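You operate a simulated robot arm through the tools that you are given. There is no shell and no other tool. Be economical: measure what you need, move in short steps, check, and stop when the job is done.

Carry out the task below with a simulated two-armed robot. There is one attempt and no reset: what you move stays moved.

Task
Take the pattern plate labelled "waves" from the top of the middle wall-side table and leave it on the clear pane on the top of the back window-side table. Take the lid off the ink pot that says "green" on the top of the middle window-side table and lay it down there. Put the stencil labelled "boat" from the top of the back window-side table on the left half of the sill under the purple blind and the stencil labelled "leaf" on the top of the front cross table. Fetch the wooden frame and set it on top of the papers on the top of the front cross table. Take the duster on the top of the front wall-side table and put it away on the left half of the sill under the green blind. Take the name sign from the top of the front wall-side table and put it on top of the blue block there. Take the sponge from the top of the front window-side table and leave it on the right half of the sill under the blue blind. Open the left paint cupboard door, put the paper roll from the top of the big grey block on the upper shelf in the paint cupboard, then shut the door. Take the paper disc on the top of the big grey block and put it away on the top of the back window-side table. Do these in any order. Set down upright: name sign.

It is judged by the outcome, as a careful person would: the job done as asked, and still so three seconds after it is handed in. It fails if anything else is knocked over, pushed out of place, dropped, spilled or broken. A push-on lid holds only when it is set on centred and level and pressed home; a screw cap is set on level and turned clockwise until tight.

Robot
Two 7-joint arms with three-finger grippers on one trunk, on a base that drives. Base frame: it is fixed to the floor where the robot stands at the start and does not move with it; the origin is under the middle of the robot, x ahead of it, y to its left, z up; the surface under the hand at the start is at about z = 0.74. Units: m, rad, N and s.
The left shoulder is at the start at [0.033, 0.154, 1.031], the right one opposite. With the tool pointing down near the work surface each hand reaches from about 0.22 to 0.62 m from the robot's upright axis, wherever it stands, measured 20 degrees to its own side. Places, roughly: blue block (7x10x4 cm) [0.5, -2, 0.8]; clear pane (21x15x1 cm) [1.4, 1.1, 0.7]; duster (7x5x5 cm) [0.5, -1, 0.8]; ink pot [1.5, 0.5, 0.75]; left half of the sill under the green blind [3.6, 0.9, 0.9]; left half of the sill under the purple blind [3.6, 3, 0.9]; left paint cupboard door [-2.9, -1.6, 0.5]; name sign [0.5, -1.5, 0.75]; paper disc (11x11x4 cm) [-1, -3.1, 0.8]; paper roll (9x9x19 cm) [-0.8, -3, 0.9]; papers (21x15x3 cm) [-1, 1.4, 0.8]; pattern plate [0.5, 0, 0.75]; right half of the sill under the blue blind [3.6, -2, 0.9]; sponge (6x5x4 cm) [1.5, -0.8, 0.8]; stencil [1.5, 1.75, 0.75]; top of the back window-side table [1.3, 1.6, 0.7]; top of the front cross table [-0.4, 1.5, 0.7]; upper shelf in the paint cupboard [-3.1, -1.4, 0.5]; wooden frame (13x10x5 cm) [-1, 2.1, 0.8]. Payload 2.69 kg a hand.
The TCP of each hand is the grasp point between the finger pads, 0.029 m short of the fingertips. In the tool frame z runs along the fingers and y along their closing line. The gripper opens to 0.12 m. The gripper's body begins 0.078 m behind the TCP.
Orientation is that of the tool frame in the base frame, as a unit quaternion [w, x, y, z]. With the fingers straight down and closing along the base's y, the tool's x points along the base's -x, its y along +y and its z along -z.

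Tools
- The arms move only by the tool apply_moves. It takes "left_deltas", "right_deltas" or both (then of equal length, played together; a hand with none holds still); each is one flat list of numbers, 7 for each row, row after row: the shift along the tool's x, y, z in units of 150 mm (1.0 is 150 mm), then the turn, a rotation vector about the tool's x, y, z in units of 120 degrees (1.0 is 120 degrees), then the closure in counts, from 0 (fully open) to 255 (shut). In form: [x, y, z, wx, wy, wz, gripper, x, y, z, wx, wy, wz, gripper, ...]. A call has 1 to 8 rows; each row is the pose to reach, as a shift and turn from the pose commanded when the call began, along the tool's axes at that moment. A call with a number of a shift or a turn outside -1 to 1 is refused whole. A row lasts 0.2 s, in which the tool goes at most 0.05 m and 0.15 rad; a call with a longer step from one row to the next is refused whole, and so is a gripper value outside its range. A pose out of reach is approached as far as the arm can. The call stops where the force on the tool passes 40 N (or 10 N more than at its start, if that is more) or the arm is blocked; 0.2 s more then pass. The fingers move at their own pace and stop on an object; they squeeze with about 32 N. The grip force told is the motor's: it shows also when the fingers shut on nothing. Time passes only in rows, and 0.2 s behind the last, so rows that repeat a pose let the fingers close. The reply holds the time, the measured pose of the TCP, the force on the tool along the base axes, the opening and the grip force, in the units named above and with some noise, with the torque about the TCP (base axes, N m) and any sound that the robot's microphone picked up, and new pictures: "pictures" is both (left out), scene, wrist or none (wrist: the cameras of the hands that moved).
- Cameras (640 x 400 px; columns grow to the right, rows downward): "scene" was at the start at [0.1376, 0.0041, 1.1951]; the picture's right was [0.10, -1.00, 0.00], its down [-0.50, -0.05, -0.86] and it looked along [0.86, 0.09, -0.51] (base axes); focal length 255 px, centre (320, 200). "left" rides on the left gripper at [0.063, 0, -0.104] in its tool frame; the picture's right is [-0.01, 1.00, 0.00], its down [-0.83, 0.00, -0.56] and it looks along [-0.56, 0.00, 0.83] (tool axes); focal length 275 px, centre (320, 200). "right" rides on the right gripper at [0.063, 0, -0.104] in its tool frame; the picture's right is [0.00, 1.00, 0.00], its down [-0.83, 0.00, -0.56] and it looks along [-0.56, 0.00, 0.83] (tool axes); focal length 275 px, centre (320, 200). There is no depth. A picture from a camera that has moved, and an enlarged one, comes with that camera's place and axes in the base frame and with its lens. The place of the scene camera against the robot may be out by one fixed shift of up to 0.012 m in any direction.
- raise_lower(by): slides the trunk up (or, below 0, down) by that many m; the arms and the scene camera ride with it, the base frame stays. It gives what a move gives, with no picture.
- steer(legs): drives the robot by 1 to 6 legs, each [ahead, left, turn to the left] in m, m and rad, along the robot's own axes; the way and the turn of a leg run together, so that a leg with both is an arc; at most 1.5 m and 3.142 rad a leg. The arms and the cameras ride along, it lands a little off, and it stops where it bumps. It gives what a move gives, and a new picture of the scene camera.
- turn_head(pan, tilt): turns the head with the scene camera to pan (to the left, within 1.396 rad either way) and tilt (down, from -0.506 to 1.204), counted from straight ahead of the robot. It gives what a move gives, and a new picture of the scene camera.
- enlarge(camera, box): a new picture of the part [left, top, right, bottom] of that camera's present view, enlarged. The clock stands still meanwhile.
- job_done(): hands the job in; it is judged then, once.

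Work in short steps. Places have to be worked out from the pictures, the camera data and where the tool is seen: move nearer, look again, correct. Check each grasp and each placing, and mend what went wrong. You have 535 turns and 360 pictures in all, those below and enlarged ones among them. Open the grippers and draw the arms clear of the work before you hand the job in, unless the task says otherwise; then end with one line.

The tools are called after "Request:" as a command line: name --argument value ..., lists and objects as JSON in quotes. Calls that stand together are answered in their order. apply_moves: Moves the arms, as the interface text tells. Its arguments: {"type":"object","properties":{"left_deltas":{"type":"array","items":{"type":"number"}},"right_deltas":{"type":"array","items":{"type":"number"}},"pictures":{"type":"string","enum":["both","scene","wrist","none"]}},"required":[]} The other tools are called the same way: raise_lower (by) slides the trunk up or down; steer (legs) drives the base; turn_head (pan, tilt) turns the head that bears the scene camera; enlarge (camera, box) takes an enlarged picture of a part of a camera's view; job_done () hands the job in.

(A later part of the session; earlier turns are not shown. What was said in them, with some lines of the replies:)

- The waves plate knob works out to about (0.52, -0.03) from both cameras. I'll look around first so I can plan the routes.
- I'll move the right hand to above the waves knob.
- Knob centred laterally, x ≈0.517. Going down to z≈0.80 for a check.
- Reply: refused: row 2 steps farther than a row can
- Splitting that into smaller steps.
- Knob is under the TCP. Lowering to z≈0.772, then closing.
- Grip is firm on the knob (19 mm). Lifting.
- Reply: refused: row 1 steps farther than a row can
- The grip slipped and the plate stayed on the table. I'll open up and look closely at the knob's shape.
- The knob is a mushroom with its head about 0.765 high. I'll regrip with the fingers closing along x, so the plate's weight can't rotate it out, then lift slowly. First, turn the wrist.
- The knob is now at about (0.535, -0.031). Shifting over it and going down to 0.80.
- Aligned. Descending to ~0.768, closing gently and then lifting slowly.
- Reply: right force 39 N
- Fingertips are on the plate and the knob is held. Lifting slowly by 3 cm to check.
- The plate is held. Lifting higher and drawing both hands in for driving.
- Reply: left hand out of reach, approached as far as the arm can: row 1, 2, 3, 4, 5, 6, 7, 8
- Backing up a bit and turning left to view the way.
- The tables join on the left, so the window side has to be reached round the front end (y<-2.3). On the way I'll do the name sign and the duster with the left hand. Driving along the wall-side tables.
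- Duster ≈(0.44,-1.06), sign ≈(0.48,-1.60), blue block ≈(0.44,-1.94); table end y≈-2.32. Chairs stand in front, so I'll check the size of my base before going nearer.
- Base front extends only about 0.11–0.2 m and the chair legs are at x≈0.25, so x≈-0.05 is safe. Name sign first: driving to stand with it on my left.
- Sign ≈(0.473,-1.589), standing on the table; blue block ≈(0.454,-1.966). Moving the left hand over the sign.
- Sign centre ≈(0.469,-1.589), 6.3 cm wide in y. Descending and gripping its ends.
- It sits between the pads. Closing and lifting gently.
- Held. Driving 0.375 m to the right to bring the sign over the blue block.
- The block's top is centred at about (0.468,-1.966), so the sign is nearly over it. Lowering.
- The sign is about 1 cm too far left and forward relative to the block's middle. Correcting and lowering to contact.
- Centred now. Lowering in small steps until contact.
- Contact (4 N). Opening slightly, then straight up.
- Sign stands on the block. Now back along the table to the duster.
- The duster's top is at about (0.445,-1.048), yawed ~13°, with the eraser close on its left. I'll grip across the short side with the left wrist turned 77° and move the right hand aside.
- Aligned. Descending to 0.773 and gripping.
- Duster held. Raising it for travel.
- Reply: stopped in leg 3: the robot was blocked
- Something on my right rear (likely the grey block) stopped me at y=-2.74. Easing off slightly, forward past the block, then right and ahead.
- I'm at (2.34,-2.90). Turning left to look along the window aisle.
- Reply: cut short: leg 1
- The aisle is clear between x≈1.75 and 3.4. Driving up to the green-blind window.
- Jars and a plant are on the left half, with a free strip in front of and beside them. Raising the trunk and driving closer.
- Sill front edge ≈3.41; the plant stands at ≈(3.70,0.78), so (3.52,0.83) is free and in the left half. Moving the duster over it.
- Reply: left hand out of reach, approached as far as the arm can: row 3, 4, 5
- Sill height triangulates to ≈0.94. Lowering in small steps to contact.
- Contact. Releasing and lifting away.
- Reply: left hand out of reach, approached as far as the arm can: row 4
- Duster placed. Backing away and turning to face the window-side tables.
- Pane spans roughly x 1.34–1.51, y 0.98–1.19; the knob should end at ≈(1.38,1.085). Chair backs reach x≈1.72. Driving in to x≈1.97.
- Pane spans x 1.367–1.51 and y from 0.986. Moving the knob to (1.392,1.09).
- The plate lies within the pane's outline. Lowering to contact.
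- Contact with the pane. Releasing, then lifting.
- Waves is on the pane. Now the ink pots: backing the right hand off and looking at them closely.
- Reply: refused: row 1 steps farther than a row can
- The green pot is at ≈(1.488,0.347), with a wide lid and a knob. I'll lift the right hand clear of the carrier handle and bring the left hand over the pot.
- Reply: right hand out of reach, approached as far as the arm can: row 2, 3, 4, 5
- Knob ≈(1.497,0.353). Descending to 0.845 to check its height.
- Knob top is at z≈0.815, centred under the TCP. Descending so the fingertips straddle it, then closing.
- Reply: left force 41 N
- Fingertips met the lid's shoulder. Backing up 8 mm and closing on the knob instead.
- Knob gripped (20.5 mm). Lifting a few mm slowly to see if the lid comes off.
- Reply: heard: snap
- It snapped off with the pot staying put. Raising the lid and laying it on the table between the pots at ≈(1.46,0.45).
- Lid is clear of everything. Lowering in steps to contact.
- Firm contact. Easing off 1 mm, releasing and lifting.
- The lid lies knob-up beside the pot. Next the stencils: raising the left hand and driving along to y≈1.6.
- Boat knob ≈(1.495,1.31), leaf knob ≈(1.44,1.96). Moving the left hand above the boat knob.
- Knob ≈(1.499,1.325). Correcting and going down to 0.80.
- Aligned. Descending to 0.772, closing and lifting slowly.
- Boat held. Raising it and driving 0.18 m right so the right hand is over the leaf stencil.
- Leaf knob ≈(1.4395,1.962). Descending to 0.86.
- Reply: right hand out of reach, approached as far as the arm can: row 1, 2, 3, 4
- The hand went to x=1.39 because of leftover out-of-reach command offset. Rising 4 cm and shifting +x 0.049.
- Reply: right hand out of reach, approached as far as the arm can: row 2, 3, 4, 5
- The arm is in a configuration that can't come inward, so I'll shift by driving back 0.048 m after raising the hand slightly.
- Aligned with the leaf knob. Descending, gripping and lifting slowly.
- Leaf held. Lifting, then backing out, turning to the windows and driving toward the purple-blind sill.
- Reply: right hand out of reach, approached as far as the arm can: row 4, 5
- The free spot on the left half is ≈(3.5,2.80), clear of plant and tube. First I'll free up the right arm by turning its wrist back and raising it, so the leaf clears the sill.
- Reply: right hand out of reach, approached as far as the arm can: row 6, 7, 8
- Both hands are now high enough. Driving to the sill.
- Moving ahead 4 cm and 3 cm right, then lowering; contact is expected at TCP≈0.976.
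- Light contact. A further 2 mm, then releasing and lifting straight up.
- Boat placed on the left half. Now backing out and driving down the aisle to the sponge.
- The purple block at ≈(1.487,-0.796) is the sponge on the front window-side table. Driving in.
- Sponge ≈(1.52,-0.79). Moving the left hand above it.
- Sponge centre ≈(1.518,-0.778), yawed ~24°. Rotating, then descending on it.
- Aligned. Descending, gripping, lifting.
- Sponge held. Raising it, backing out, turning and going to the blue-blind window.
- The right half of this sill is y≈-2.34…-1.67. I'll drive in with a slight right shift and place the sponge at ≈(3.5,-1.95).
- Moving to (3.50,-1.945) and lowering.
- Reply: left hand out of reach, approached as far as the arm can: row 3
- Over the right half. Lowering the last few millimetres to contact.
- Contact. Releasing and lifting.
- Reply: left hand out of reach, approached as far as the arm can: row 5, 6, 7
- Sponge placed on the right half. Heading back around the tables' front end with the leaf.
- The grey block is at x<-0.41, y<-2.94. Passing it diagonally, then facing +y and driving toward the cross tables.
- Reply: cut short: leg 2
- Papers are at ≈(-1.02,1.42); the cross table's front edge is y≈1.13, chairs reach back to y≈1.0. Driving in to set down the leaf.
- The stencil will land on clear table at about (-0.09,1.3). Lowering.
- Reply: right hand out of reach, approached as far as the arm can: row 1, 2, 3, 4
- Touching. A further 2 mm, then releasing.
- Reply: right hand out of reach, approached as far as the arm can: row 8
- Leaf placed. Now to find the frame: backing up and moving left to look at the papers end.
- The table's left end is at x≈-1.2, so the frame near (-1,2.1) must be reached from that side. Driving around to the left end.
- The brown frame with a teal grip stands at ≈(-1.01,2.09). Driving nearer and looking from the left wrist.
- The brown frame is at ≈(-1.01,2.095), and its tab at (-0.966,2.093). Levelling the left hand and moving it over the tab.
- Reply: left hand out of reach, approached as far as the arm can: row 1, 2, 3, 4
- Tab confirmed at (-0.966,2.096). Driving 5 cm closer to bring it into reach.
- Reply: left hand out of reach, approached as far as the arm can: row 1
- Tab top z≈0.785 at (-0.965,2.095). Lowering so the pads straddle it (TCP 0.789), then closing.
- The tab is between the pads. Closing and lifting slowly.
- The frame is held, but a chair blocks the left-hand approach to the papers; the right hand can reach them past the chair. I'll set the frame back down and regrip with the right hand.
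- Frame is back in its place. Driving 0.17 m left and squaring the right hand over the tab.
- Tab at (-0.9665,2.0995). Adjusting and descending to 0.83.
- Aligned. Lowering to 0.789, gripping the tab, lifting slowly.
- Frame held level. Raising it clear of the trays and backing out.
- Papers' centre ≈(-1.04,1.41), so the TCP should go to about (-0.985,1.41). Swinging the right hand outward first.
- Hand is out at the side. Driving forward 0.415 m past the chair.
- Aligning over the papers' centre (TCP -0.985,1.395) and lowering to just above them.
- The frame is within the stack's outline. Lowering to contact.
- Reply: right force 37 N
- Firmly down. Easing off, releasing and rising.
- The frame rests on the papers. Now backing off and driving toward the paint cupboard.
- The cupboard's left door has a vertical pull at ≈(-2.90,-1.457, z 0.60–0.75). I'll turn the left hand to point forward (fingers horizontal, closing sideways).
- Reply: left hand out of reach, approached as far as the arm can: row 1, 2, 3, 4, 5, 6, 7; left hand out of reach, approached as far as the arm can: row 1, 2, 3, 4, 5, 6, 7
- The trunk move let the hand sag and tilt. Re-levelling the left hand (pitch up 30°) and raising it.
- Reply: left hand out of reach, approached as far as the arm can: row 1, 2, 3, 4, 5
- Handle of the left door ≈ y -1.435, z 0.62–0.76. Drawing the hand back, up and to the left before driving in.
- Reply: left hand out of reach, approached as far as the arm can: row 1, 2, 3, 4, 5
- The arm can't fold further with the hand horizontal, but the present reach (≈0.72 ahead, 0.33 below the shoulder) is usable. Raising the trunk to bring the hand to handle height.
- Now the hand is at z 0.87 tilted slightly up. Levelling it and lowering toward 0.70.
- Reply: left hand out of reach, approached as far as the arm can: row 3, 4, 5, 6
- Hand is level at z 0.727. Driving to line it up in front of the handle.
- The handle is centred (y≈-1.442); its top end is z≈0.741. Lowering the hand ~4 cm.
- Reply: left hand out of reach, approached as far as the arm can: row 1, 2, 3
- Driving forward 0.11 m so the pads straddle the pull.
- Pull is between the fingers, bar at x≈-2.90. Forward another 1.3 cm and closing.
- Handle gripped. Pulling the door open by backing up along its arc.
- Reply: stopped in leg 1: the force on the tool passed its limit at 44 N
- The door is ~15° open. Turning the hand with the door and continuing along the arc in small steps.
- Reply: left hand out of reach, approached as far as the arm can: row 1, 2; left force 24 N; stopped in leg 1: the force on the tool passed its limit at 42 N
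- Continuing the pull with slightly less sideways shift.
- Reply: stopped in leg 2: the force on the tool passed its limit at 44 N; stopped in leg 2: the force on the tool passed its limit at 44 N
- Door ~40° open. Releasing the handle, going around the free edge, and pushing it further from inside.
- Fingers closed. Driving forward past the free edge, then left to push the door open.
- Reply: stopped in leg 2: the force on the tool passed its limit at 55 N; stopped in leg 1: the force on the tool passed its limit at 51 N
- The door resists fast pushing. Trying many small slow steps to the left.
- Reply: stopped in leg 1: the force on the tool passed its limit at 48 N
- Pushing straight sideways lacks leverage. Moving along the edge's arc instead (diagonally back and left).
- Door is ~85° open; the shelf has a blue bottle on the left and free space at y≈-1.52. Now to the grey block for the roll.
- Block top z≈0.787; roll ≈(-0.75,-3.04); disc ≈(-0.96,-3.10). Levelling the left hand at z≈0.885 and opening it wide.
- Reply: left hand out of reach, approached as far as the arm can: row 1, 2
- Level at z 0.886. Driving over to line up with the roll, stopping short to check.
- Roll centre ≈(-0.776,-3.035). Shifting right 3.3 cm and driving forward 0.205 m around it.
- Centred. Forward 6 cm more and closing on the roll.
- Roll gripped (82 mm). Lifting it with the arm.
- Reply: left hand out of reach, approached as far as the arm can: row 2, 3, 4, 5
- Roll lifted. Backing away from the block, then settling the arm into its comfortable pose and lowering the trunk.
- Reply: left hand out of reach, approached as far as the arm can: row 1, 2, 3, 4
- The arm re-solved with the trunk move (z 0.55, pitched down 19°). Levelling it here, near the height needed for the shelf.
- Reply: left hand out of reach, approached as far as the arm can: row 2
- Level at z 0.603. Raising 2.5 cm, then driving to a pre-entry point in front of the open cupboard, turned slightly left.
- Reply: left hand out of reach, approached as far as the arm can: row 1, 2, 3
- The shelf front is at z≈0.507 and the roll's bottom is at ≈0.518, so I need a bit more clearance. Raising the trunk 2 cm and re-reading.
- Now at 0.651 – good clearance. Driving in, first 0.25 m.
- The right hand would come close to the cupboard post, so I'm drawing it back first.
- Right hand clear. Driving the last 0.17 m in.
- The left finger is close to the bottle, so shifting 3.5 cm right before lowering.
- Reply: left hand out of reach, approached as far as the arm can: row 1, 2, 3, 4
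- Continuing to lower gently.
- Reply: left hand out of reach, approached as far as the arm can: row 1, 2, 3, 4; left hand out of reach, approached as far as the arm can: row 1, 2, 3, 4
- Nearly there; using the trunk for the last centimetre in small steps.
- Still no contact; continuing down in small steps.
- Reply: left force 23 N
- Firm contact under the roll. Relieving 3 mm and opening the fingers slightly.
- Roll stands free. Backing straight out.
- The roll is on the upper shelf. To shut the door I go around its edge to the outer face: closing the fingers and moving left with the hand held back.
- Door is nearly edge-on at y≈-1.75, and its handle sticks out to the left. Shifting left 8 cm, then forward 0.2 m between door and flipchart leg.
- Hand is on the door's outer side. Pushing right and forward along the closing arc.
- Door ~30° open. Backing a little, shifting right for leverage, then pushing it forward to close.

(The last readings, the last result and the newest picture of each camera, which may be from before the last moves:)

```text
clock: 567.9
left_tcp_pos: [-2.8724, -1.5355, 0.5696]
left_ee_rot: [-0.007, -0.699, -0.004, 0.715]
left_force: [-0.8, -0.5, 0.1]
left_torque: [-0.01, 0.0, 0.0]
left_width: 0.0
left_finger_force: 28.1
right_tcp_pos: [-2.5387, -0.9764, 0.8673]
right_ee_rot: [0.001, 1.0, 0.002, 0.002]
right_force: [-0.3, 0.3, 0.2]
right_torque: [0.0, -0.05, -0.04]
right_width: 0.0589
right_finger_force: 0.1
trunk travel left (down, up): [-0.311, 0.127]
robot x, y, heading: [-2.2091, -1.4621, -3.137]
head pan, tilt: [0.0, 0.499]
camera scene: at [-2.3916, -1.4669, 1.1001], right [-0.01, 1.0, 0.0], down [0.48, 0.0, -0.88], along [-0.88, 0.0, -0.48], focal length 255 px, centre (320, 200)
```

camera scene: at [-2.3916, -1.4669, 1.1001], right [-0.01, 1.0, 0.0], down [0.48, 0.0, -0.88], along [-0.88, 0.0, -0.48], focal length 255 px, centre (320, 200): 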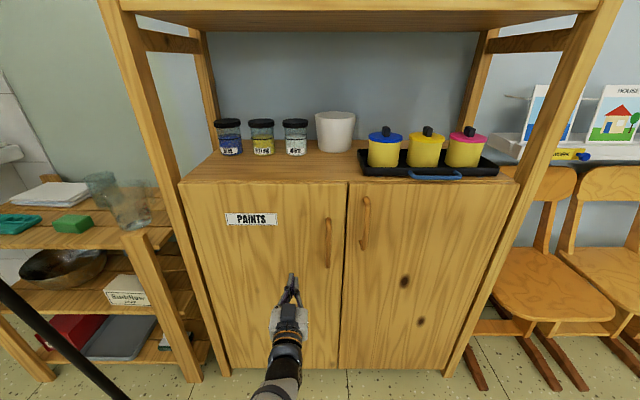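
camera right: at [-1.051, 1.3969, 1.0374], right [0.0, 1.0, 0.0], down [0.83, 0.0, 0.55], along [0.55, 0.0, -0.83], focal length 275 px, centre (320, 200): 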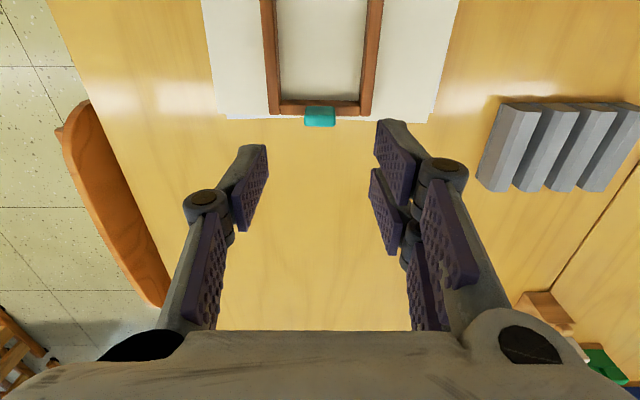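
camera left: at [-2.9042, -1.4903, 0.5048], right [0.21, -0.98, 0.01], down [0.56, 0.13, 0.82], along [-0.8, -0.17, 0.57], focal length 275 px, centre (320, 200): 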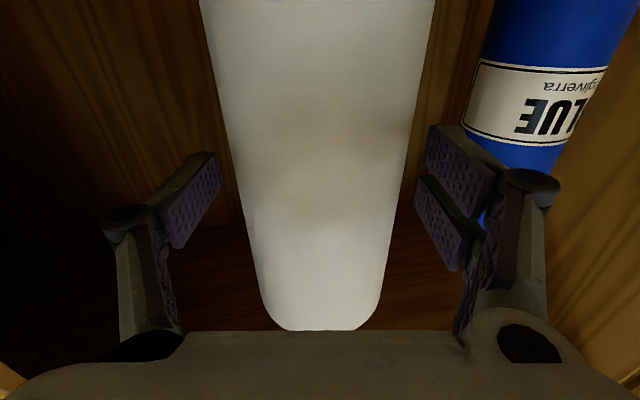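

Nearly shut. Pressing forward until it stops firmly.

Request:
steer --legs '[[0.015, 0, 0], [0.01, 0, 0], [0.01, 0, 0], [0.01, 0, 0]]'

Request:
enlarge --camera "scene" --box '[240, 150, 440, 275]'

```text
clock: 569.5
left_tcp_pos: [-2.9066, -1.5369, 0.5691]
left_ee_rot: [-0.008, -0.698, -0.005, 0.716]
left_force: [0.3, 0.3, 0.3]
left_torque: [0.03, 0.01, 0.05]
left_width: 0.0
left_finger_force: 28.5
right_tcp_pos: [-2.5732, -0.9773, 0.8677]
right_ee_rot: [0.001, 1.0, 0.003, 0.001]
right_force: [-0.8, -0.7, -0.4]
right_torque: [0.01, -0.02, 0.04]
right_width: 0.0589
right_finger_force: 0.0
trunk travel left (down, up): [-0.311, 0.127]
robot x, y, heading: [-2.2436, -1.461, -3.134]
head pan, tilt: [0.0, 0.499]
stopped in leg 3: the force on the tool passed its limit at 46 N (the readings are from after the stop); the commanded pose is now the measured one
camera scene: at [-2.4265, -1.4672, 1.1002], right [-0.01, 1.0, 0.0], down [0.48, 0.0, -0.88], along [-0.88, 0.0, -0.48], focal length 255 px, centre (320, 200)
```

scene: 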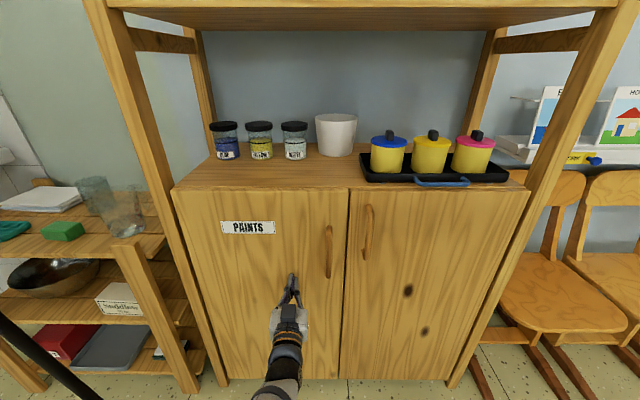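

```text
3.20 times, centred on (340, 212) of scene
camera zoom: at [-2.4265, -1.4672, 1.1002], right [-0.01, 1.0, 0.0], down [0.48, 0.0, -0.88], along [-0.88, 0.0, -0.48], focal length 816 px, centre (256, 160)
```

zoom: 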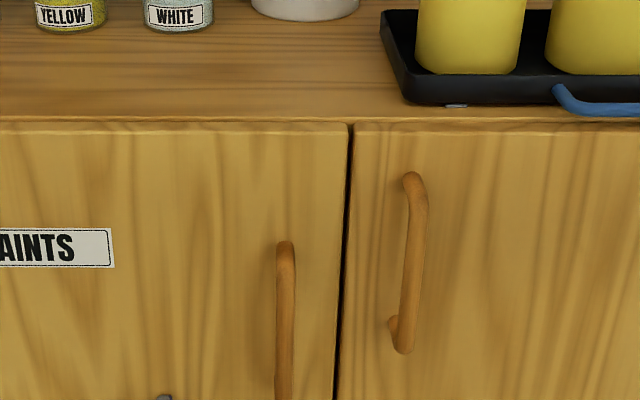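

The door is shut flush. Backing out, then restoring the left arm to a fingers-down pose.

Request:
steer --legs '[[-0.55, 0, 0]]'

Request:
raise_lower --by 0.085

Request:
apply_moves --left_deltas '[-0.15, 0, -0.1, 0, 0.07, 0, 200, -0.3, 0, -0.2, 0, 0.14, 0, 200, -0.45, 0, -0.3, 0, 0.21, 0, 200, -0.6, 0, -0.4, 0, 0.28, 0, 200, -0.75, 0, -0.5, 0, 0.35, 0, 200, -0.9, 0, -0.6, 0, 0.42, 0, 200, -0.9, 0, -0.7, 0, 0.49, 0, 200, -0.9, 0, -0.8, 0, 0.56, 0, 200]' --pictures "none"

```text
clock: 572.7
left_tcp_pos: [-2.3638, -1.5337, 0.5705]
left_ee_rot: [-0.009, -0.699, -0.006, 0.715]
left_force: [-0.1, -0.3, -0.5]
left_torque: [0.01, -0.01, -0.02]
left_width: 0.0
left_finger_force: 28.7
right_tcp_pos: [-2.0294, -0.9746, 0.8675]
right_ee_rot: [0.002, 1.0, 0.005, 0.001]
right_force: [-1.2, 0.7, 0.1]
right_torque: [0.0, 0.02, 0.01]
right_width: 0.0588
right_finger_force: 0.1
trunk travel left (down, up): [-0.311, 0.127]
robot x, y, heading: [-1.6969, -1.4579, -3.132]
head pan, tilt: [0.0, 0.499]
camera scene: at [-1.8828, -1.4639, 1.1003], right [-0.01, 1.0, 0.0], down [0.48, 0.0, -0.88], along [-0.88, -0.01, -0.48], focal length 255 px, centre (320, 200)
```

scene: 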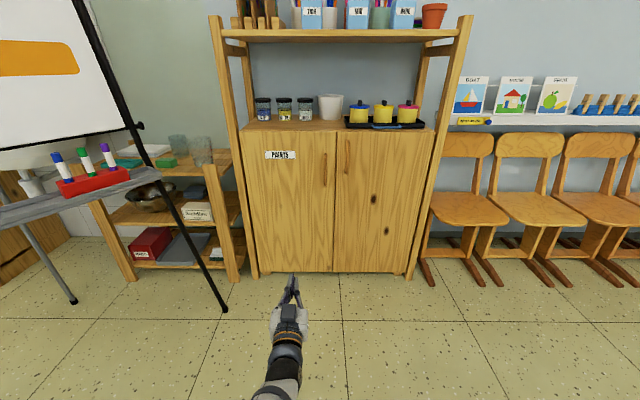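

```text
clock: 573.9
left_tcp_pos: [-2.3889, -1.5346, 0.7487]
left_ee_rot: [-0.008, -0.648, -0.006, 0.761]
left_force: [1.0, -0.5, -0.6]
left_torque: [0.01, 0.0, 0.01]
left_width: 0.0001
left_finger_force: 28.3
right_tcp_pos: [-2.0305, -0.9737, 0.9518]
right_ee_rot: [0.002, 1.0, 0.005, 0.001]
right_force: [0.8, 0.3, 0.6]
right_torque: [0.02, -0.02, 0.01]
right_width: 0.0589
right_finger_force: 0.1
trunk travel left (down, up): [-0.396, 0.042]
robot x, y, heading: [-1.7015, -1.4579, -3.13]
head pan, tilt: [0.0, 0.499]
```

```text
clock: 575.7
left_tcp_pos: [-2.371, -1.4852, 0.8724]
left_ee_rot: [0.004, 0.962, 0.009, -0.274]
left_force: [0.1, -0.5, -0.3]
left_torque: [0.0, 0.04, -0.02]
left_width: 0.026
left_finger_force: 0.1
left hand out of reach, approached as far as the arm can: row 1, 2, 3, 4, 5, 6, 7, 8
right_tcp_pos: [-2.0318, -0.9741, 0.9524]
right_ee_rot: [0.001, 1.0, 0.005, 0.001]
right_force: [0.3, 0.4, 0.0]
right_torque: [0.03, 0.0, -0.02]
right_width: 0.0588
right_finger_force: 0.0
trunk travel left (down, up): [-0.396, 0.042]
robot x, y, heading: [-1.7013, -1.4578, -3.132]
head pan, tilt: [0.0, 0.499]
```

Request:
apply_moves --left_deltas '[0.1, 0.1, -0.2, 0, 0.066, 0, 200, 0.25, 0.2, -0.4, 0, 0.133, 0, 200, 0.4, 0.3, -0.6, 0, 0.2, 0, 200, 0.55, 0.4, -0.8, 0, 0.266, 0, 200, 0.55, 0.5, -0.95, 0, 0.266, 0, 200]' --right_deltas '[-0.1, 0.3, 0, 0, 0, 0, 130, -0.2, 0.6, 0, 0, 0, 0, 130, -0.3, 0.9, 0, 0, 0, 0, 130, -0.4, 1.0, 0, 0, 0, 0, 130, -0.5, 1.0, 0, 0, 0, 0, 130]' --pictures "none"

```text
clock: 576.9
left_tcp_pos: [-2.2563, -1.5488, 0.9604]
left_ee_rot: [0.002, 1.0, 0.011, 0.001]
left_force: [-0.3, 0.5, 0.1]
left_torque: [0.01, -0.03, 0.0]
left_width: 0.0257
left_finger_force: 0.0
left hand out of reach, approached as far as the arm can: row 1, 2, 3, 4, 5
right_tcp_pos: [-2.1038, -1.1252, 0.9536]
right_ee_rot: [0.001, 1.0, 0.006, 0.002]
right_force: [0.3, -0.2, 0.4]
right_torque: [0.0, 0.01, 0.02]
right_width: 0.059
right_finger_force: 0.0
trunk travel left (down, up): [-0.396, 0.042]
robot x, y, heading: [-1.699, -1.4538, -3.13]
head pan, tilt: [0.0, 0.499]
```

Both hands are fingers-down now. Driving to the grey block for the paper disc.

Request:
steer --legs '[[-0.88, 0, 0], [0, 0, 1.56], [1.07, 0, 0]]'

Request:
turn_head --pan 0.0 --tilt 0.8

Request:
enlarge --camera "scene" --box '[240, 50, 560, 250]'

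```text
clock: 590.4
left_tcp_pos: [-0.7699, -3.0791, 0.9594]
left_ee_rot: [0.001, 0.711, 0.704, 0.001]
left_force: [0.2, -0.2, 0.3]
left_torque: [0.0, 0.01, 0.0]
left_width: 0.026
left_finger_force: 0.0
right_tcp_pos: [-1.1892, -2.9135, 0.9541]
right_ee_rot: [-0.001, 0.715, 0.699, 0.002]
right_force: [-0.7, 0.0, 0.2]
right_torque: [0.04, 0.02, -0.01]
right_width: 0.0589
right_finger_force: 0.0
trunk travel left (down, up): [-0.396, 0.042]
robot x, y, heading: [-0.8407, -2.5157, -1.6]
head pan, tilt: [0.0, 0.499]
camera scene: at [-0.8487, -2.6643, 1.198], right [-1.0, 0.02, 0.0], down [0.01, 0.48, -0.88], along [-0.02, -0.88, -0.48], focal length 255 px, centre (320, 200)
```

scene: 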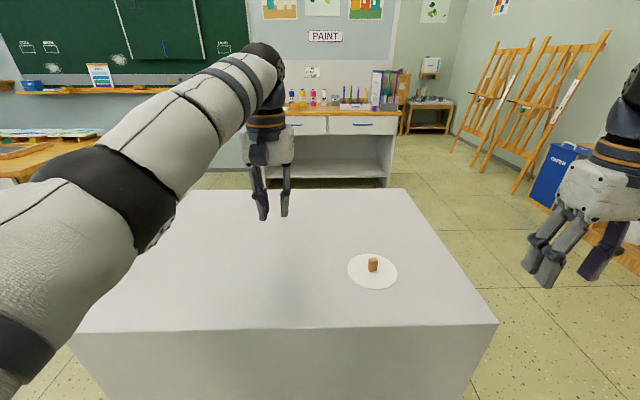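

```text
clock: 591.2
left_tcp_pos: [-0.7695, -3.0781, 0.96]
left_ee_rot: [0.001, 0.711, 0.704, 0.0]
left_force: [-0.3, 1.0, -1.0]
left_torque: [0.01, 0.0, -0.01]
left_width: 0.0257
left_finger_force: 0.0
right_tcp_pos: [-1.1883, -2.9132, 0.9539]
right_ee_rot: [0.0, 0.715, 0.699, 0.002]
right_force: [0.3, -0.8, -0.6]
right_torque: [0.02, -0.03, 0.01]
right_width: 0.059
right_finger_force: 0.1
trunk travel left (down, up): [-0.396, 0.042]
robot x, y, heading: [-0.8451, -2.5157, -1.594]
head pan, tilt: [0.0, 0.799]
camera scene: at [-0.8484, -2.6537, 1.1721], right [-1.0, 0.02, 0.0], down [0.02, 0.72, -0.7], along [-0.02, -0.7, -0.72], focal length 255 px, centre (320, 200)
```

scene: 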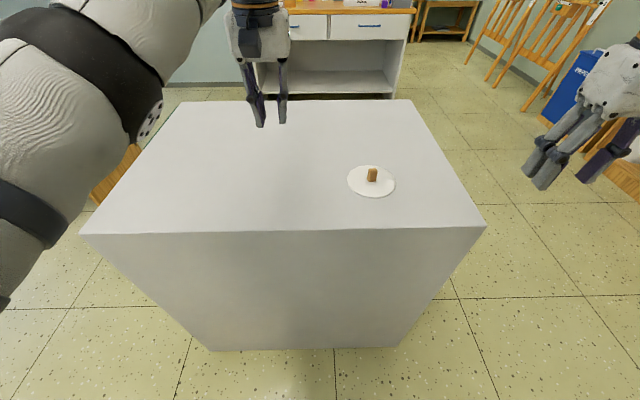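

```text
2.00 times, centred on (400, 150) of scene
camera zoom: at [-0.8484, -2.6537, 1.1721], right [-1.0, 0.02, 0.0], down [0.02, 0.72, -0.7], along [-0.02, -0.7, -0.72], focal length 510 px, centre (160, 300)
```

zoom: 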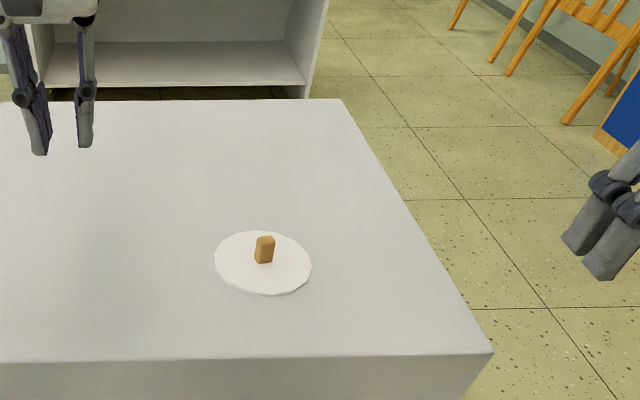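

The disc's peg is at ≈(-0.971,-3.073). Moving the right hand above it.

Request:
apply_moves --right_deltas '[-0.17, 0.25, 0, 0, 0, 0, 150, -0.35, 0.5, 0, 0, 0, 0, 150, -0.52, 0.75, 0, 0, 0, 0, 150, -0.7, 1.0, 0, 0, 0, 0, 150]' --pictures "none"

Request:
apply_moves --right_deltas '[-0.17, 0.24, 0.05, 0, 0, 0, 150, -0.33, 0.47, 0.15, 0, 0, 0, 150, -0.33, 0.47, 0.3, 0, 0, 0, 150]' --pictures "wrist"

```text
clock: 592.2
left_tcp_pos: [-0.7701, -3.0781, 0.959]
left_ee_rot: [0.001, 0.711, 0.704, 0.0]
left_force: [-0.2, -0.2, 0.4]
left_torque: [0.01, 0.01, 0.0]
left_width: 0.0259
left_finger_force: 0.2
right_tcp_pos: [-1.0415, -3.0203, 0.9547]
right_ee_rot: [0.0, 0.716, 0.698, 0.003]
right_force: [-0.2, -0.1, 1.1]
right_torque: [0.02, -0.02, 0.0]
right_width: 0.0494
right_finger_force: 0.0
trunk travel left (down, up): [-0.396, 0.042]
robot x, y, heading: [-0.8432, -2.5206, -1.596]
head pan, tilt: [0.0, 0.799]
```

```text
clock: 593.0
left_tcp_pos: [-0.7711, -3.0778, 0.9598]
left_ee_rot: [0.0, 0.711, 0.703, 0.0]
left_force: [-0.1, -0.7, -0.3]
left_torque: [0.01, -0.02, 0.01]
left_width: 0.0261
left_finger_force: 0.1
right_tcp_pos: [-0.9729, -3.0722, 0.9084]
right_ee_rot: [0.0, 0.715, 0.699, 0.002]
right_force: [0.6, 0.2, -1.0]
right_torque: [0.0, -0.02, 0.01]
right_width: 0.0496
right_finger_force: 0.1
trunk travel left (down, up): [-0.396, 0.042]
robot x, y, heading: [-0.8435, -2.5212, -1.599]
head pan, tilt: [0.0, 0.799]
camera right: at [-0.9728, -3.0082, 1.0121], right [1.0, -0.02, 0.0], down [-0.02, -0.83, 0.55], along [-0.01, -0.55, -0.83], focal length 275 px, centre (320, 200)
```

right: 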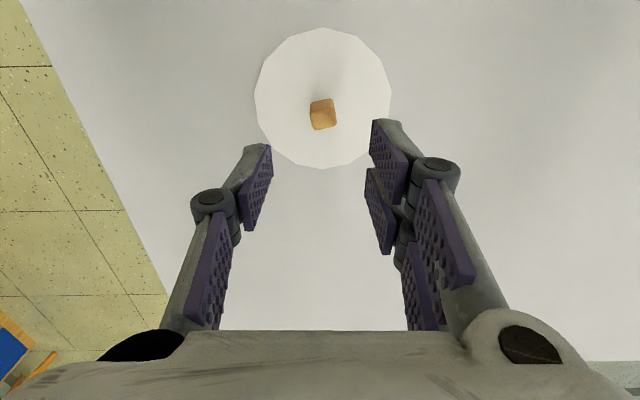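

Peg at (-0.971,-3.059). Correcting and descending to 0.855.

Request:
apply_moves --right_deltas '[0.088, 0.013, 0.18, 0, 0, 0, 160, 0.088, 0.013, 0.35, 0, 0, 0, 160, 0.088, 0.013, 0.35, 0, 0, 0, 160]' --pictures "wrist"

```text
clock: 593.8
left_tcp_pos: [-0.7703, -3.0781, 0.9598]
left_ee_rot: [0.001, 0.711, 0.704, 0.002]
left_force: [0.3, -0.5, -0.6]
left_torque: [-0.03, 0.01, 0.03]
left_width: 0.0261
left_finger_force: 0.0
right_tcp_pos: [-0.9706, -3.0597, 0.8557]
right_ee_rot: [0.001, 0.715, 0.699, 0.001]
right_force: [-0.4, 0.7, 0.0]
right_torque: [-0.02, 0.02, 0.02]
right_width: 0.0448
right_finger_force: 0.1
trunk travel left (down, up): [-0.396, 0.042]
robot x, y, heading: [-0.8426, -2.5216, -1.594]
head pan, tilt: [0.0, 0.799]
camera right: at [-0.9699, -2.9952, 0.96], right [1.0, -0.02, 0.0], down [-0.02, -0.83, 0.55], along [-0.01, -0.55, -0.83], focal length 275 px, centre (320, 200)
```

right: 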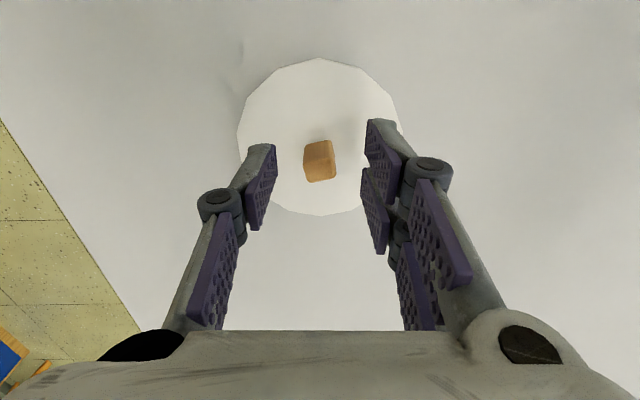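

Peg top z≈0.817. Descending to 0.823 and closing on the peg.

Request:
apply_moves --right_deltas '[-0.02, 0, 0.12, 0, 0, 0, 160, -0.02, 0, 0.21, 0, 0, 0, 160, -0.02, 0, 0.215, 0, 0, 0, 255, -0.02, 0, 0.215, 0, 0, 0, 255, -0.02, 0, 0.215, 0, 0, 0, 255]' --pictures "wrist"

```text
clock: 595.0
left_tcp_pos: [-0.7706, -3.0781, 0.9576]
left_ee_rot: [0.0, 0.711, 0.703, 0.001]
left_force: [-0.5, 0.0, 0.4]
left_torque: [-0.01, -0.01, 0.02]
left_width: 0.0255
left_finger_force: 0.0
right_tcp_pos: [-0.9688, -3.062, 0.8228]
right_ee_rot: [0.0, 0.715, 0.699, 0.002]
right_force: [0.2, -0.2, 0.2]
right_torque: [-0.04, 0.0, 0.02]
right_width: 0.0166
right_finger_force: 31.8
trunk travel left (down, up): [-0.396, 0.042]
robot x, y, heading: [-0.8444, -2.5221, -1.595]
head pan, tilt: [0.0, 0.799]
camera right: at [-0.9697, -2.9982, 0.9277], right [1.0, -0.02, 0.0], down [-0.02, -0.83, 0.55], along [-0.01, -0.55, -0.83], focal length 275 px, centre (320, 200)
```

right: 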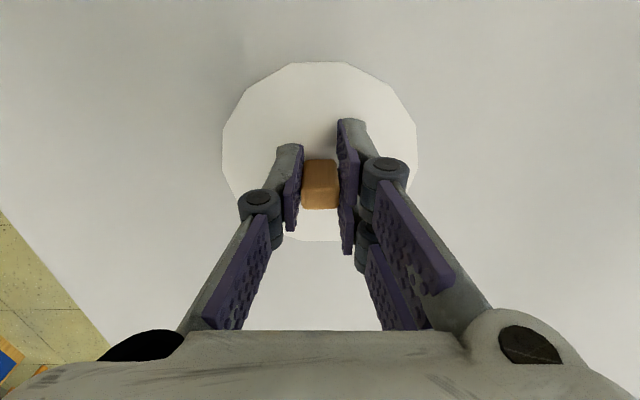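

Peg gripped. Lifting slowly.

Request:
apply_moves --right_deltas '[0, 0, -0.04, 0, 0, 0, 255, 0, 0, -0.1, 0, 0, 0, 255, 0, 0, -0.2, 0, 0, 0, 255, 0, 0, -0.35, 0, 0, 0, 255, 0, 0, -0.55, 0, 0, 0, 255, 0, 0, -0.75, 0, 0, 0, 255]' --pictures "both"

```text
clock: 596.4
left_tcp_pos: [-0.7711, -3.078, 0.9597]
left_ee_rot: [0.001, 0.711, 0.703, 0.001]
left_force: [0.3, 0.2, 0.4]
left_torque: [0.0, 0.01, -0.03]
left_width: 0.026
left_finger_force: 0.2
right_tcp_pos: [-0.9692, -3.0625, 0.9377]
right_ee_rot: [0.001, 0.714, 0.7, 0.002]
right_force: [0.4, 1.1, 0.4]
right_torque: [-0.04, 0.04, 0.02]
right_width: 0.0164
right_finger_force: 32.2
trunk travel left (down, up): [-0.396, 0.042]
robot x, y, heading: [-0.8449, -2.5167, -1.592]
head pan, tilt: [0.0, 0.799]
camera scene: at [-0.8484, -2.6535, 1.1721], right [-1.0, 0.02, 0.0], down [0.02, 0.72, -0.7], along [-0.02, -0.7, -0.72], focal length 255 px, centre (320, 200)
camera right: at [-0.9705, -2.9985, 1.0409], right [1.0, -0.02, 0.0], down [-0.02, -0.83, 0.55], along [-0.01, -0.55, -0.83], focal length 275 px, centre (320, 200)
```

scene: 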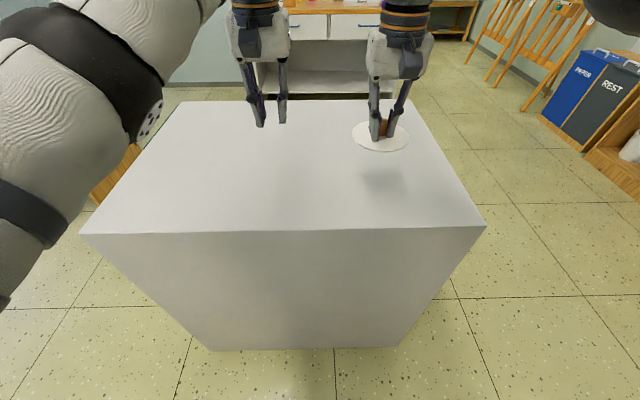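
right: 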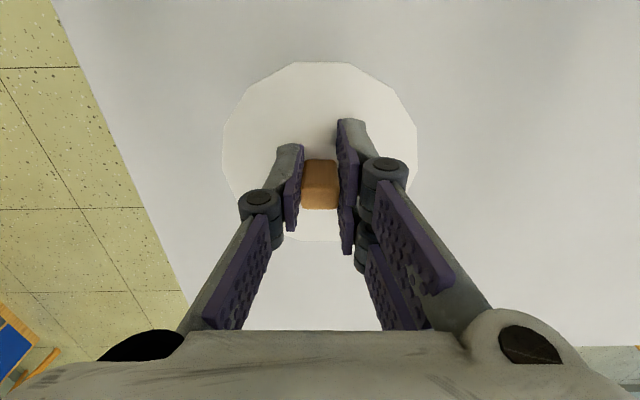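

Disc held. Driving round to the window side again.

Request:
steer --legs '[[-0.25, 0, 0], [0, 0, 1.59], [0.8, 0, 0], [0, -0.3, 0], [0.35, -0.3, 0], [1.2, 0, 0]]'

```text
clock: 616.7
left_tcp_pos: [2.0745, -2.8057, 0.9594]
left_ee_rot: [0.0, 0.0, 1.0, 0.001]
left_force: [-0.4, 0.0, 0.5]
left_torque: [0.04, 0.0, -0.02]
left_width: 0.0261
left_finger_force: 0.1
right_tcp_pos: [2.0614, -3.0063, 0.9365]
right_ee_rot: [-0.003, 0.005, 1.0, 0.002]
right_force: [-0.6, 0.3, 0.2]
right_torque: [-0.02, 0.0, -0.03]
right_width: 0.0163
right_finger_force: 32.2
trunk travel left (down, up): [-0.396, 0.042]
robot x, y, heading: [1.5183, -2.8802, -0.013]
head pan, tilt: [0.0, 0.799]
camera scene: at [1.6457, -2.8916, 1.172], right [-0.01, -1.0, 0.0], down [-0.72, 0.01, -0.7], along [0.7, -0.01, -0.72], focal length 255 px, centre (320, 200)
```

scene: 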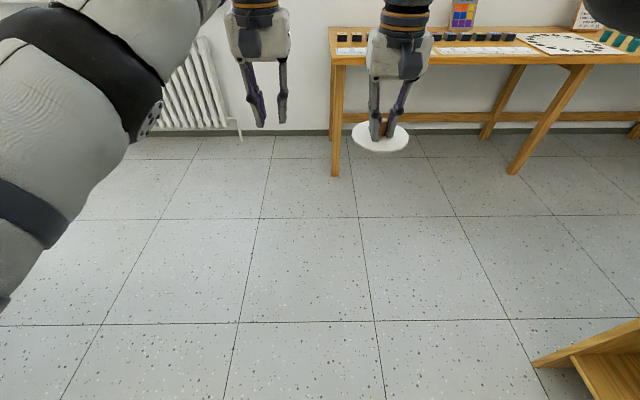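

Request:
steer --legs '[[0.88, 0, 0.013], [0, 1.5, 0], [0, 1.5, 0], [0, 1.07, 0], [0, 0, 1.57], [0, 0, 1.57]]'

Request:
steer --legs '[[0.35, 0, 0]]'

```text
clock: 659.7
left_tcp_pos: [1.9024, 1.1106, 0.9582]
left_ee_rot: [0.0, 1.0, -0.005, 0.0]
left_force: [0.6, -0.4, -0.3]
left_torque: [0.01, -0.02, 0.0]
left_width: 0.026
left_finger_force: 0.1
right_tcp_pos: [1.9177, 1.3106, 0.9366]
right_ee_rot: [0.002, 1.0, -0.011, 0.001]
right_force: [0.4, -0.1, 0.3]
right_torque: [-0.02, 0.01, 0.01]
right_width: 0.0166
right_finger_force: 32.6
trunk travel left (down, up): [-0.396, 0.042]
robot x, y, heading: [2.4633, 1.1835, 3.117]
head pan, tilt: [0.0, 0.799]
camera scene: at [2.3301, 1.1837, 1.1721], right [0.02, 1.0, 0.0], down [0.72, -0.02, -0.7], along [-0.7, 0.02, -0.72], focal length 255 px, centre (320, 200)
```

scene: 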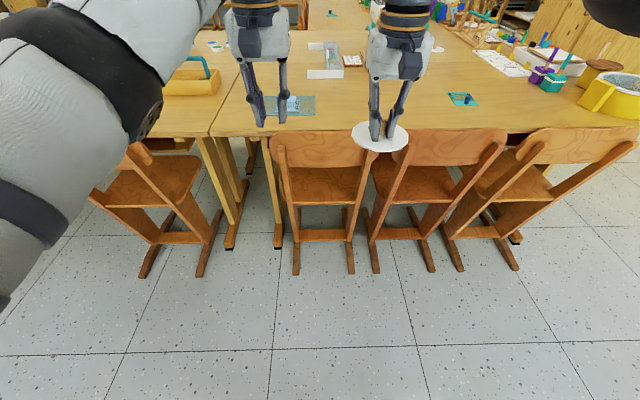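

```text
clock: 661.9
left_tcp_pos: [1.5495, 1.119, 0.9595]
left_ee_rot: [0.001, 1.0, -0.006, -0.001]
left_force: [-0.1, -0.3, 0.4]
left_torque: [0.0, 0.01, 0.0]
left_width: 0.0259
left_finger_force: 0.0
right_tcp_pos: [1.5644, 1.3198, 0.9373]
right_ee_rot: [0.0, 1.0, -0.01, 0.001]
right_force: [-1.1, 0.6, 1.1]
right_torque: [-0.03, -0.03, -0.02]
right_width: 0.0163
right_finger_force: 31.8
trunk travel left (down, up): [-0.396, 0.042]
robot x, y, heading: [2.1123, 1.1929, 3.12]
head pan, tilt: [0.0, 0.799]
camera scene: at [1.977, 1.1918, 1.172], right [0.02, 1.0, 0.0], down [0.72, -0.02, -0.7], along [-0.7, 0.02, -0.72], focal length 255 px, centre (320, 200)
```

scene: 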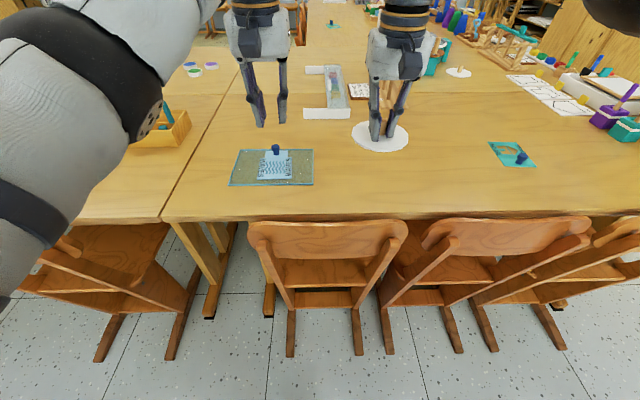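

Waves is still on its pane. Forward 0.12 m, then lowering the disc onto the clear table at ≈(1.445,1.32).

Request:
steer --legs '[[0.12, 0, 0.02]]'

Request:
apply_moves --right_deltas '[0, 0, 0.3, 0, 0, 0, 255, 0, 0, 0.6, 0, 0, 0, 255, 0, 0, 0.85, 0, 0, 0, 255, 0, 0, 1.0, 0, 0, 0, 255, 0, 0, 1.0, 0, 0, 0, 255]' --pictures "wrist"

```text
clock: 663.2
left_tcp_pos: [1.4309, 1.1087, 0.9591]
left_ee_rot: [0.001, 1.0, 0.004, 0.0]
left_force: [0.0, 0.5, -0.6]
left_torque: [-0.04, -0.05, -0.02]
left_width: 0.0258
left_finger_force: 0.0
right_tcp_pos: [1.4432, 1.3111, 0.9367]
right_ee_rot: [0.001, 1.0, -0.002, 0.002]
right_force: [-0.2, 0.1, -0.1]
right_torque: [-0.01, -0.01, 0.05]
right_width: 0.0165
right_finger_force: 31.7
trunk travel left (down, up): [-0.396, 0.042]
robot x, y, heading: [1.9894, 1.1923, 3.144]
head pan, tilt: [0.0, 0.799]
camera scene: at [1.8579, 1.1908, 1.172], right [0.0, 1.0, 0.0], down [0.72, 0.0, -0.7], along [-0.7, 0.0, -0.72], focal length 255 px, centre (320, 200)
```

scene: 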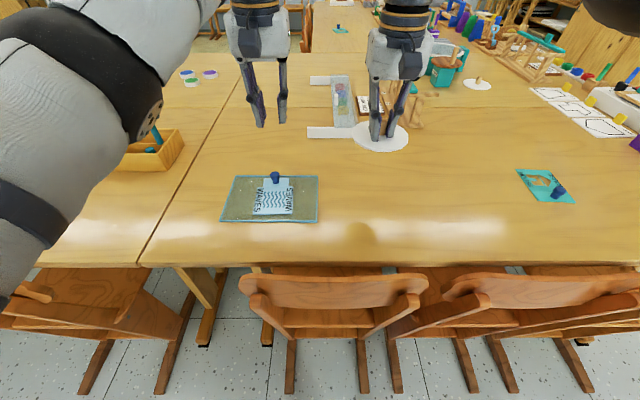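

```text
clock: 664.4
left_tcp_pos: [1.4326, 1.1089, 0.959]
left_ee_rot: [0.001, 1.0, 0.004, 0.0]
left_force: [-0.4, 0.2, -0.3]
left_torque: [0.02, -0.03, -0.01]
left_width: 0.0259
left_finger_force: 0.0
right_tcp_pos: [1.4445, 1.3094, 0.7863]
right_ee_rot: [0.002, 1.0, -0.002, 0.001]
right_force: [0.4, 0.6, 0.0]
right_torque: [0.03, -0.02, 0.01]
right_width: 0.0166
right_finger_force: 32.1
trunk travel left (down, up): [-0.396, 0.042]
robot x, y, heading: [1.9894, 1.1969, 3.137]
head pan, tilt: [0.0, 0.799]
camera right: at [1.5063, 1.311, 0.8905], right [0.0, -1.0, 0.0], down [-0.83, 0.0, 0.55], along [-0.55, 0.0, -0.83], focal length 275 px, centre (320, 200)
```

right: 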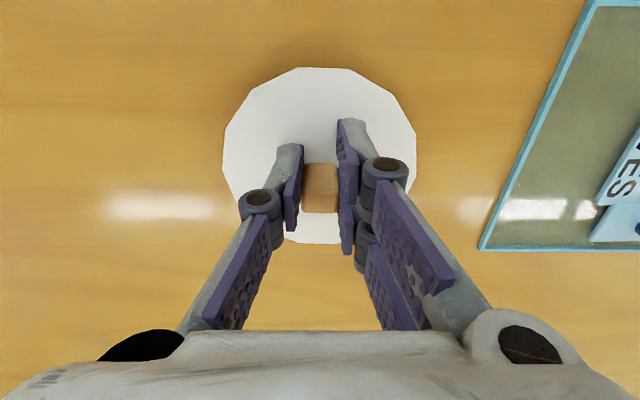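

Clear spot. Lowering in small steps to contact.

Request:
apply_moves --right_deltas '[0, 0, 0.03, 0, 0, 0, 255, 0, 0, 0.05, 0, 0, 0, 255, 0, 0, 0.07, 0, 0, 0, 255, 0, 0, 0.07, 0, 0, 0, 255]' --pictures "none"

Request:
apply_moves --right_deltas '[0, 0, 0.015, 0, 0, 0, 255, 0, 0, 0.025, 0, 0, 0, 255, 0, 0, 0.025, 0, 0, 0, 255]' --pictures "none"

```text
clock: 665.4
left_tcp_pos: [1.4327, 1.1094, 0.9594]
left_ee_rot: [0.001, 1.0, 0.004, 0.0]
left_force: [-0.4, -0.2, 0.8]
left_torque: [0.0, 0.0, -0.01]
left_width: 0.0261
left_finger_force: 0.0
right_tcp_pos: [1.4439, 1.31, 0.775]
right_ee_rot: [0.001, 1.0, -0.001, 0.001]
right_force: [-0.1, -1.1, -0.4]
right_torque: [0.04, -0.03, 0.03]
right_width: 0.0162
right_finger_force: 32.8
trunk travel left (down, up): [-0.396, 0.042]
robot x, y, heading: [1.9883, 1.1938, 3.142]
head pan, tilt: [0.0, 0.799]
```

```text
clock: 666.2
left_tcp_pos: [1.4347, 1.1093, 0.9597]
left_ee_rot: [0.001, 1.0, 0.004, -0.001]
left_force: [-0.6, 0.7, 0.0]
left_torque: [-0.01, 0.0, 0.0]
left_width: 0.0262
left_finger_force: 0.0
right_tcp_pos: [1.4446, 1.3102, 0.7742]
right_ee_rot: [0.001, 1.0, -0.001, 0.0]
right_force: [0.0, 0.5, 8.0]
right_torque: [0.03, -0.07, 0.0]
right_width: 0.0163
right_finger_force: 32.0
trunk travel left (down, up): [-0.396, 0.042]
robot x, y, heading: [1.991, 1.1945, 3.138]
head pan, tilt: [0.0, 0.799]
```

Contact (8 N). Releasing and rising.

Request:
apply_moves --right_deltas '[0, 0, 0, 0, 0, 0, 190, 0, 0, 0, 0, 0, 0, 150, 0, 0, 0, 0, 0, 0, 150, 0, 0, -0.2, 0, 0, 0, 150, 0, 0, -0.45, 0, 0, 0, 150, 0, 0, -0.75, 0, 0, 0, 150, 0, 0, -1.0, 0, 0, 0, 150]' --pictures "scene"

```text
clock: 667.8
left_tcp_pos: [1.4324, 1.111, 0.9586]
left_ee_rot: [0.001, 1.0, 0.005, 0.0]
left_force: [0.6, 1.4, -0.2]
left_torque: [-0.01, -0.02, 0.01]
left_width: 0.0256
left_finger_force: 0.0
right_tcp_pos: [1.4444, 1.3104, 0.9227]
right_ee_rot: [0.001, 1.0, -0.001, 0.001]
right_force: [0.0, -0.1, -1.0]
right_torque: [-0.01, 0.02, -0.01]
right_width: 0.0492
right_finger_force: 0.1
trunk travel left (down, up): [-0.396, 0.042]
robot x, y, heading: [1.9925, 1.1955, 3.136]
head pan, tilt: [0.0, 0.799]
camera scene: at [1.859, 1.1908, 1.1721], right [0.0, 1.0, 0.0], down [0.72, 0.0, -0.7], along [-0.7, 0.0, -0.72], focal length 255 px, centre (320, 200)
```

scene: 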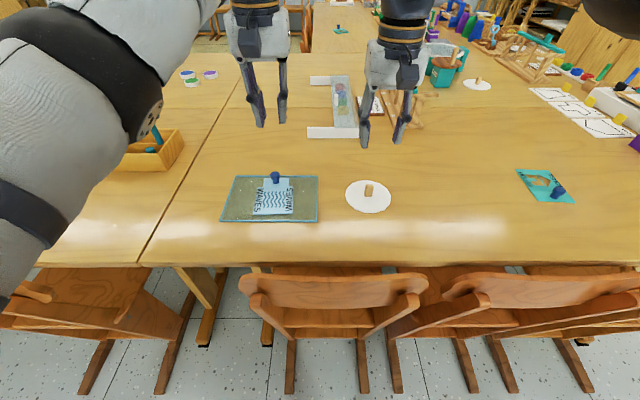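

The disc is on the back window-side table. Opening both grippers and backing clear.

Request:
apply_moves --left_deltas '[0, 0, 0, 0, 0, 0, 60, 0, 0, 0, 0, 0, 0, 60]' --right_deltas '[0, 0, 0, 0, 0, 0, 60, 0, 0, 0, 0, 0, 0, 60]' --pictures "none"

Request:
steer --legs '[[-0.5, 0, 0]]'

```text
clock: 668.4
left_tcp_pos: [1.4328, 1.1094, 0.9589]
left_ee_rot: [0.001, 1.0, 0.005, 0.0]
left_force: [-0.8, -0.4, -0.3]
left_torque: [0.0, 0.0, 0.0]
left_width: 0.0919
left_finger_force: 0.1
right_tcp_pos: [1.4447, 1.3098, 0.9228]
right_ee_rot: [0.002, 1.0, -0.001, 0.0]
right_force: [-0.5, 0.3, 0.2]
right_torque: [-0.01, -0.03, -0.01]
right_width: 0.0918
right_finger_force: 0.1
trunk travel left (down, up): [-0.396, 0.042]
robot x, y, heading: [1.9896, 1.1945, 3.134]
head pan, tilt: [0.0, 0.799]
```

```text
clock: 671.3
left_tcp_pos: [1.9255, 1.1106, 0.9591]
left_ee_rot: [0.001, 1.0, 0.001, -0.001]
left_force: [0.2, -0.5, -0.4]
left_torque: [-0.01, 0.02, -0.01]
left_width: 0.0919
left_finger_force: 0.0
right_tcp_pos: [1.9384, 1.3106, 0.9238]
right_ee_rot: [0.002, 1.0, -0.004, 0.0]
right_force: [0.7, 0.4, 0.6]
right_torque: [0.01, 0.0, -0.02]
right_width: 0.0918
right_finger_force: 0.1
trunk travel left (down, up): [-0.396, 0.042]
robot x, y, heading: [2.4821, 1.191, 3.134]
head pan, tilt: [0.0, 0.799]
camera scene: at [2.3528, 1.1883, 1.1721], right [0.01, 1.0, 0.0], down [0.72, -0.01, -0.7], along [-0.7, 0.01, -0.72], focal length 255 px, centre (320, 200)
```

scene: 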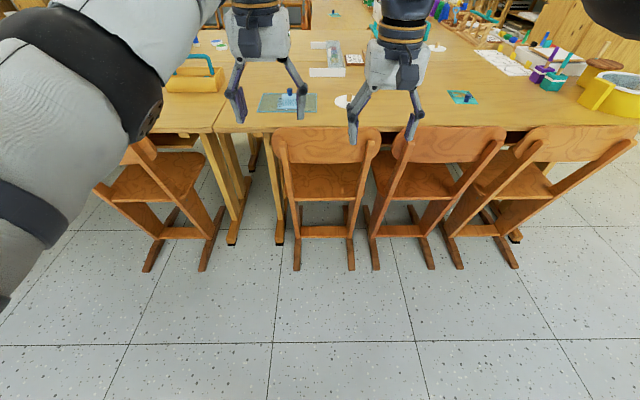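

All the items are done, the grippers are open and the arms are clear. Handing in.

Request:
job_done

```text
The job is handed in.
```

I carried out every part of the job and handed it in with the grippers open and the arms clear of the work; I set the wooden frame back down once, in its place, to change hands.
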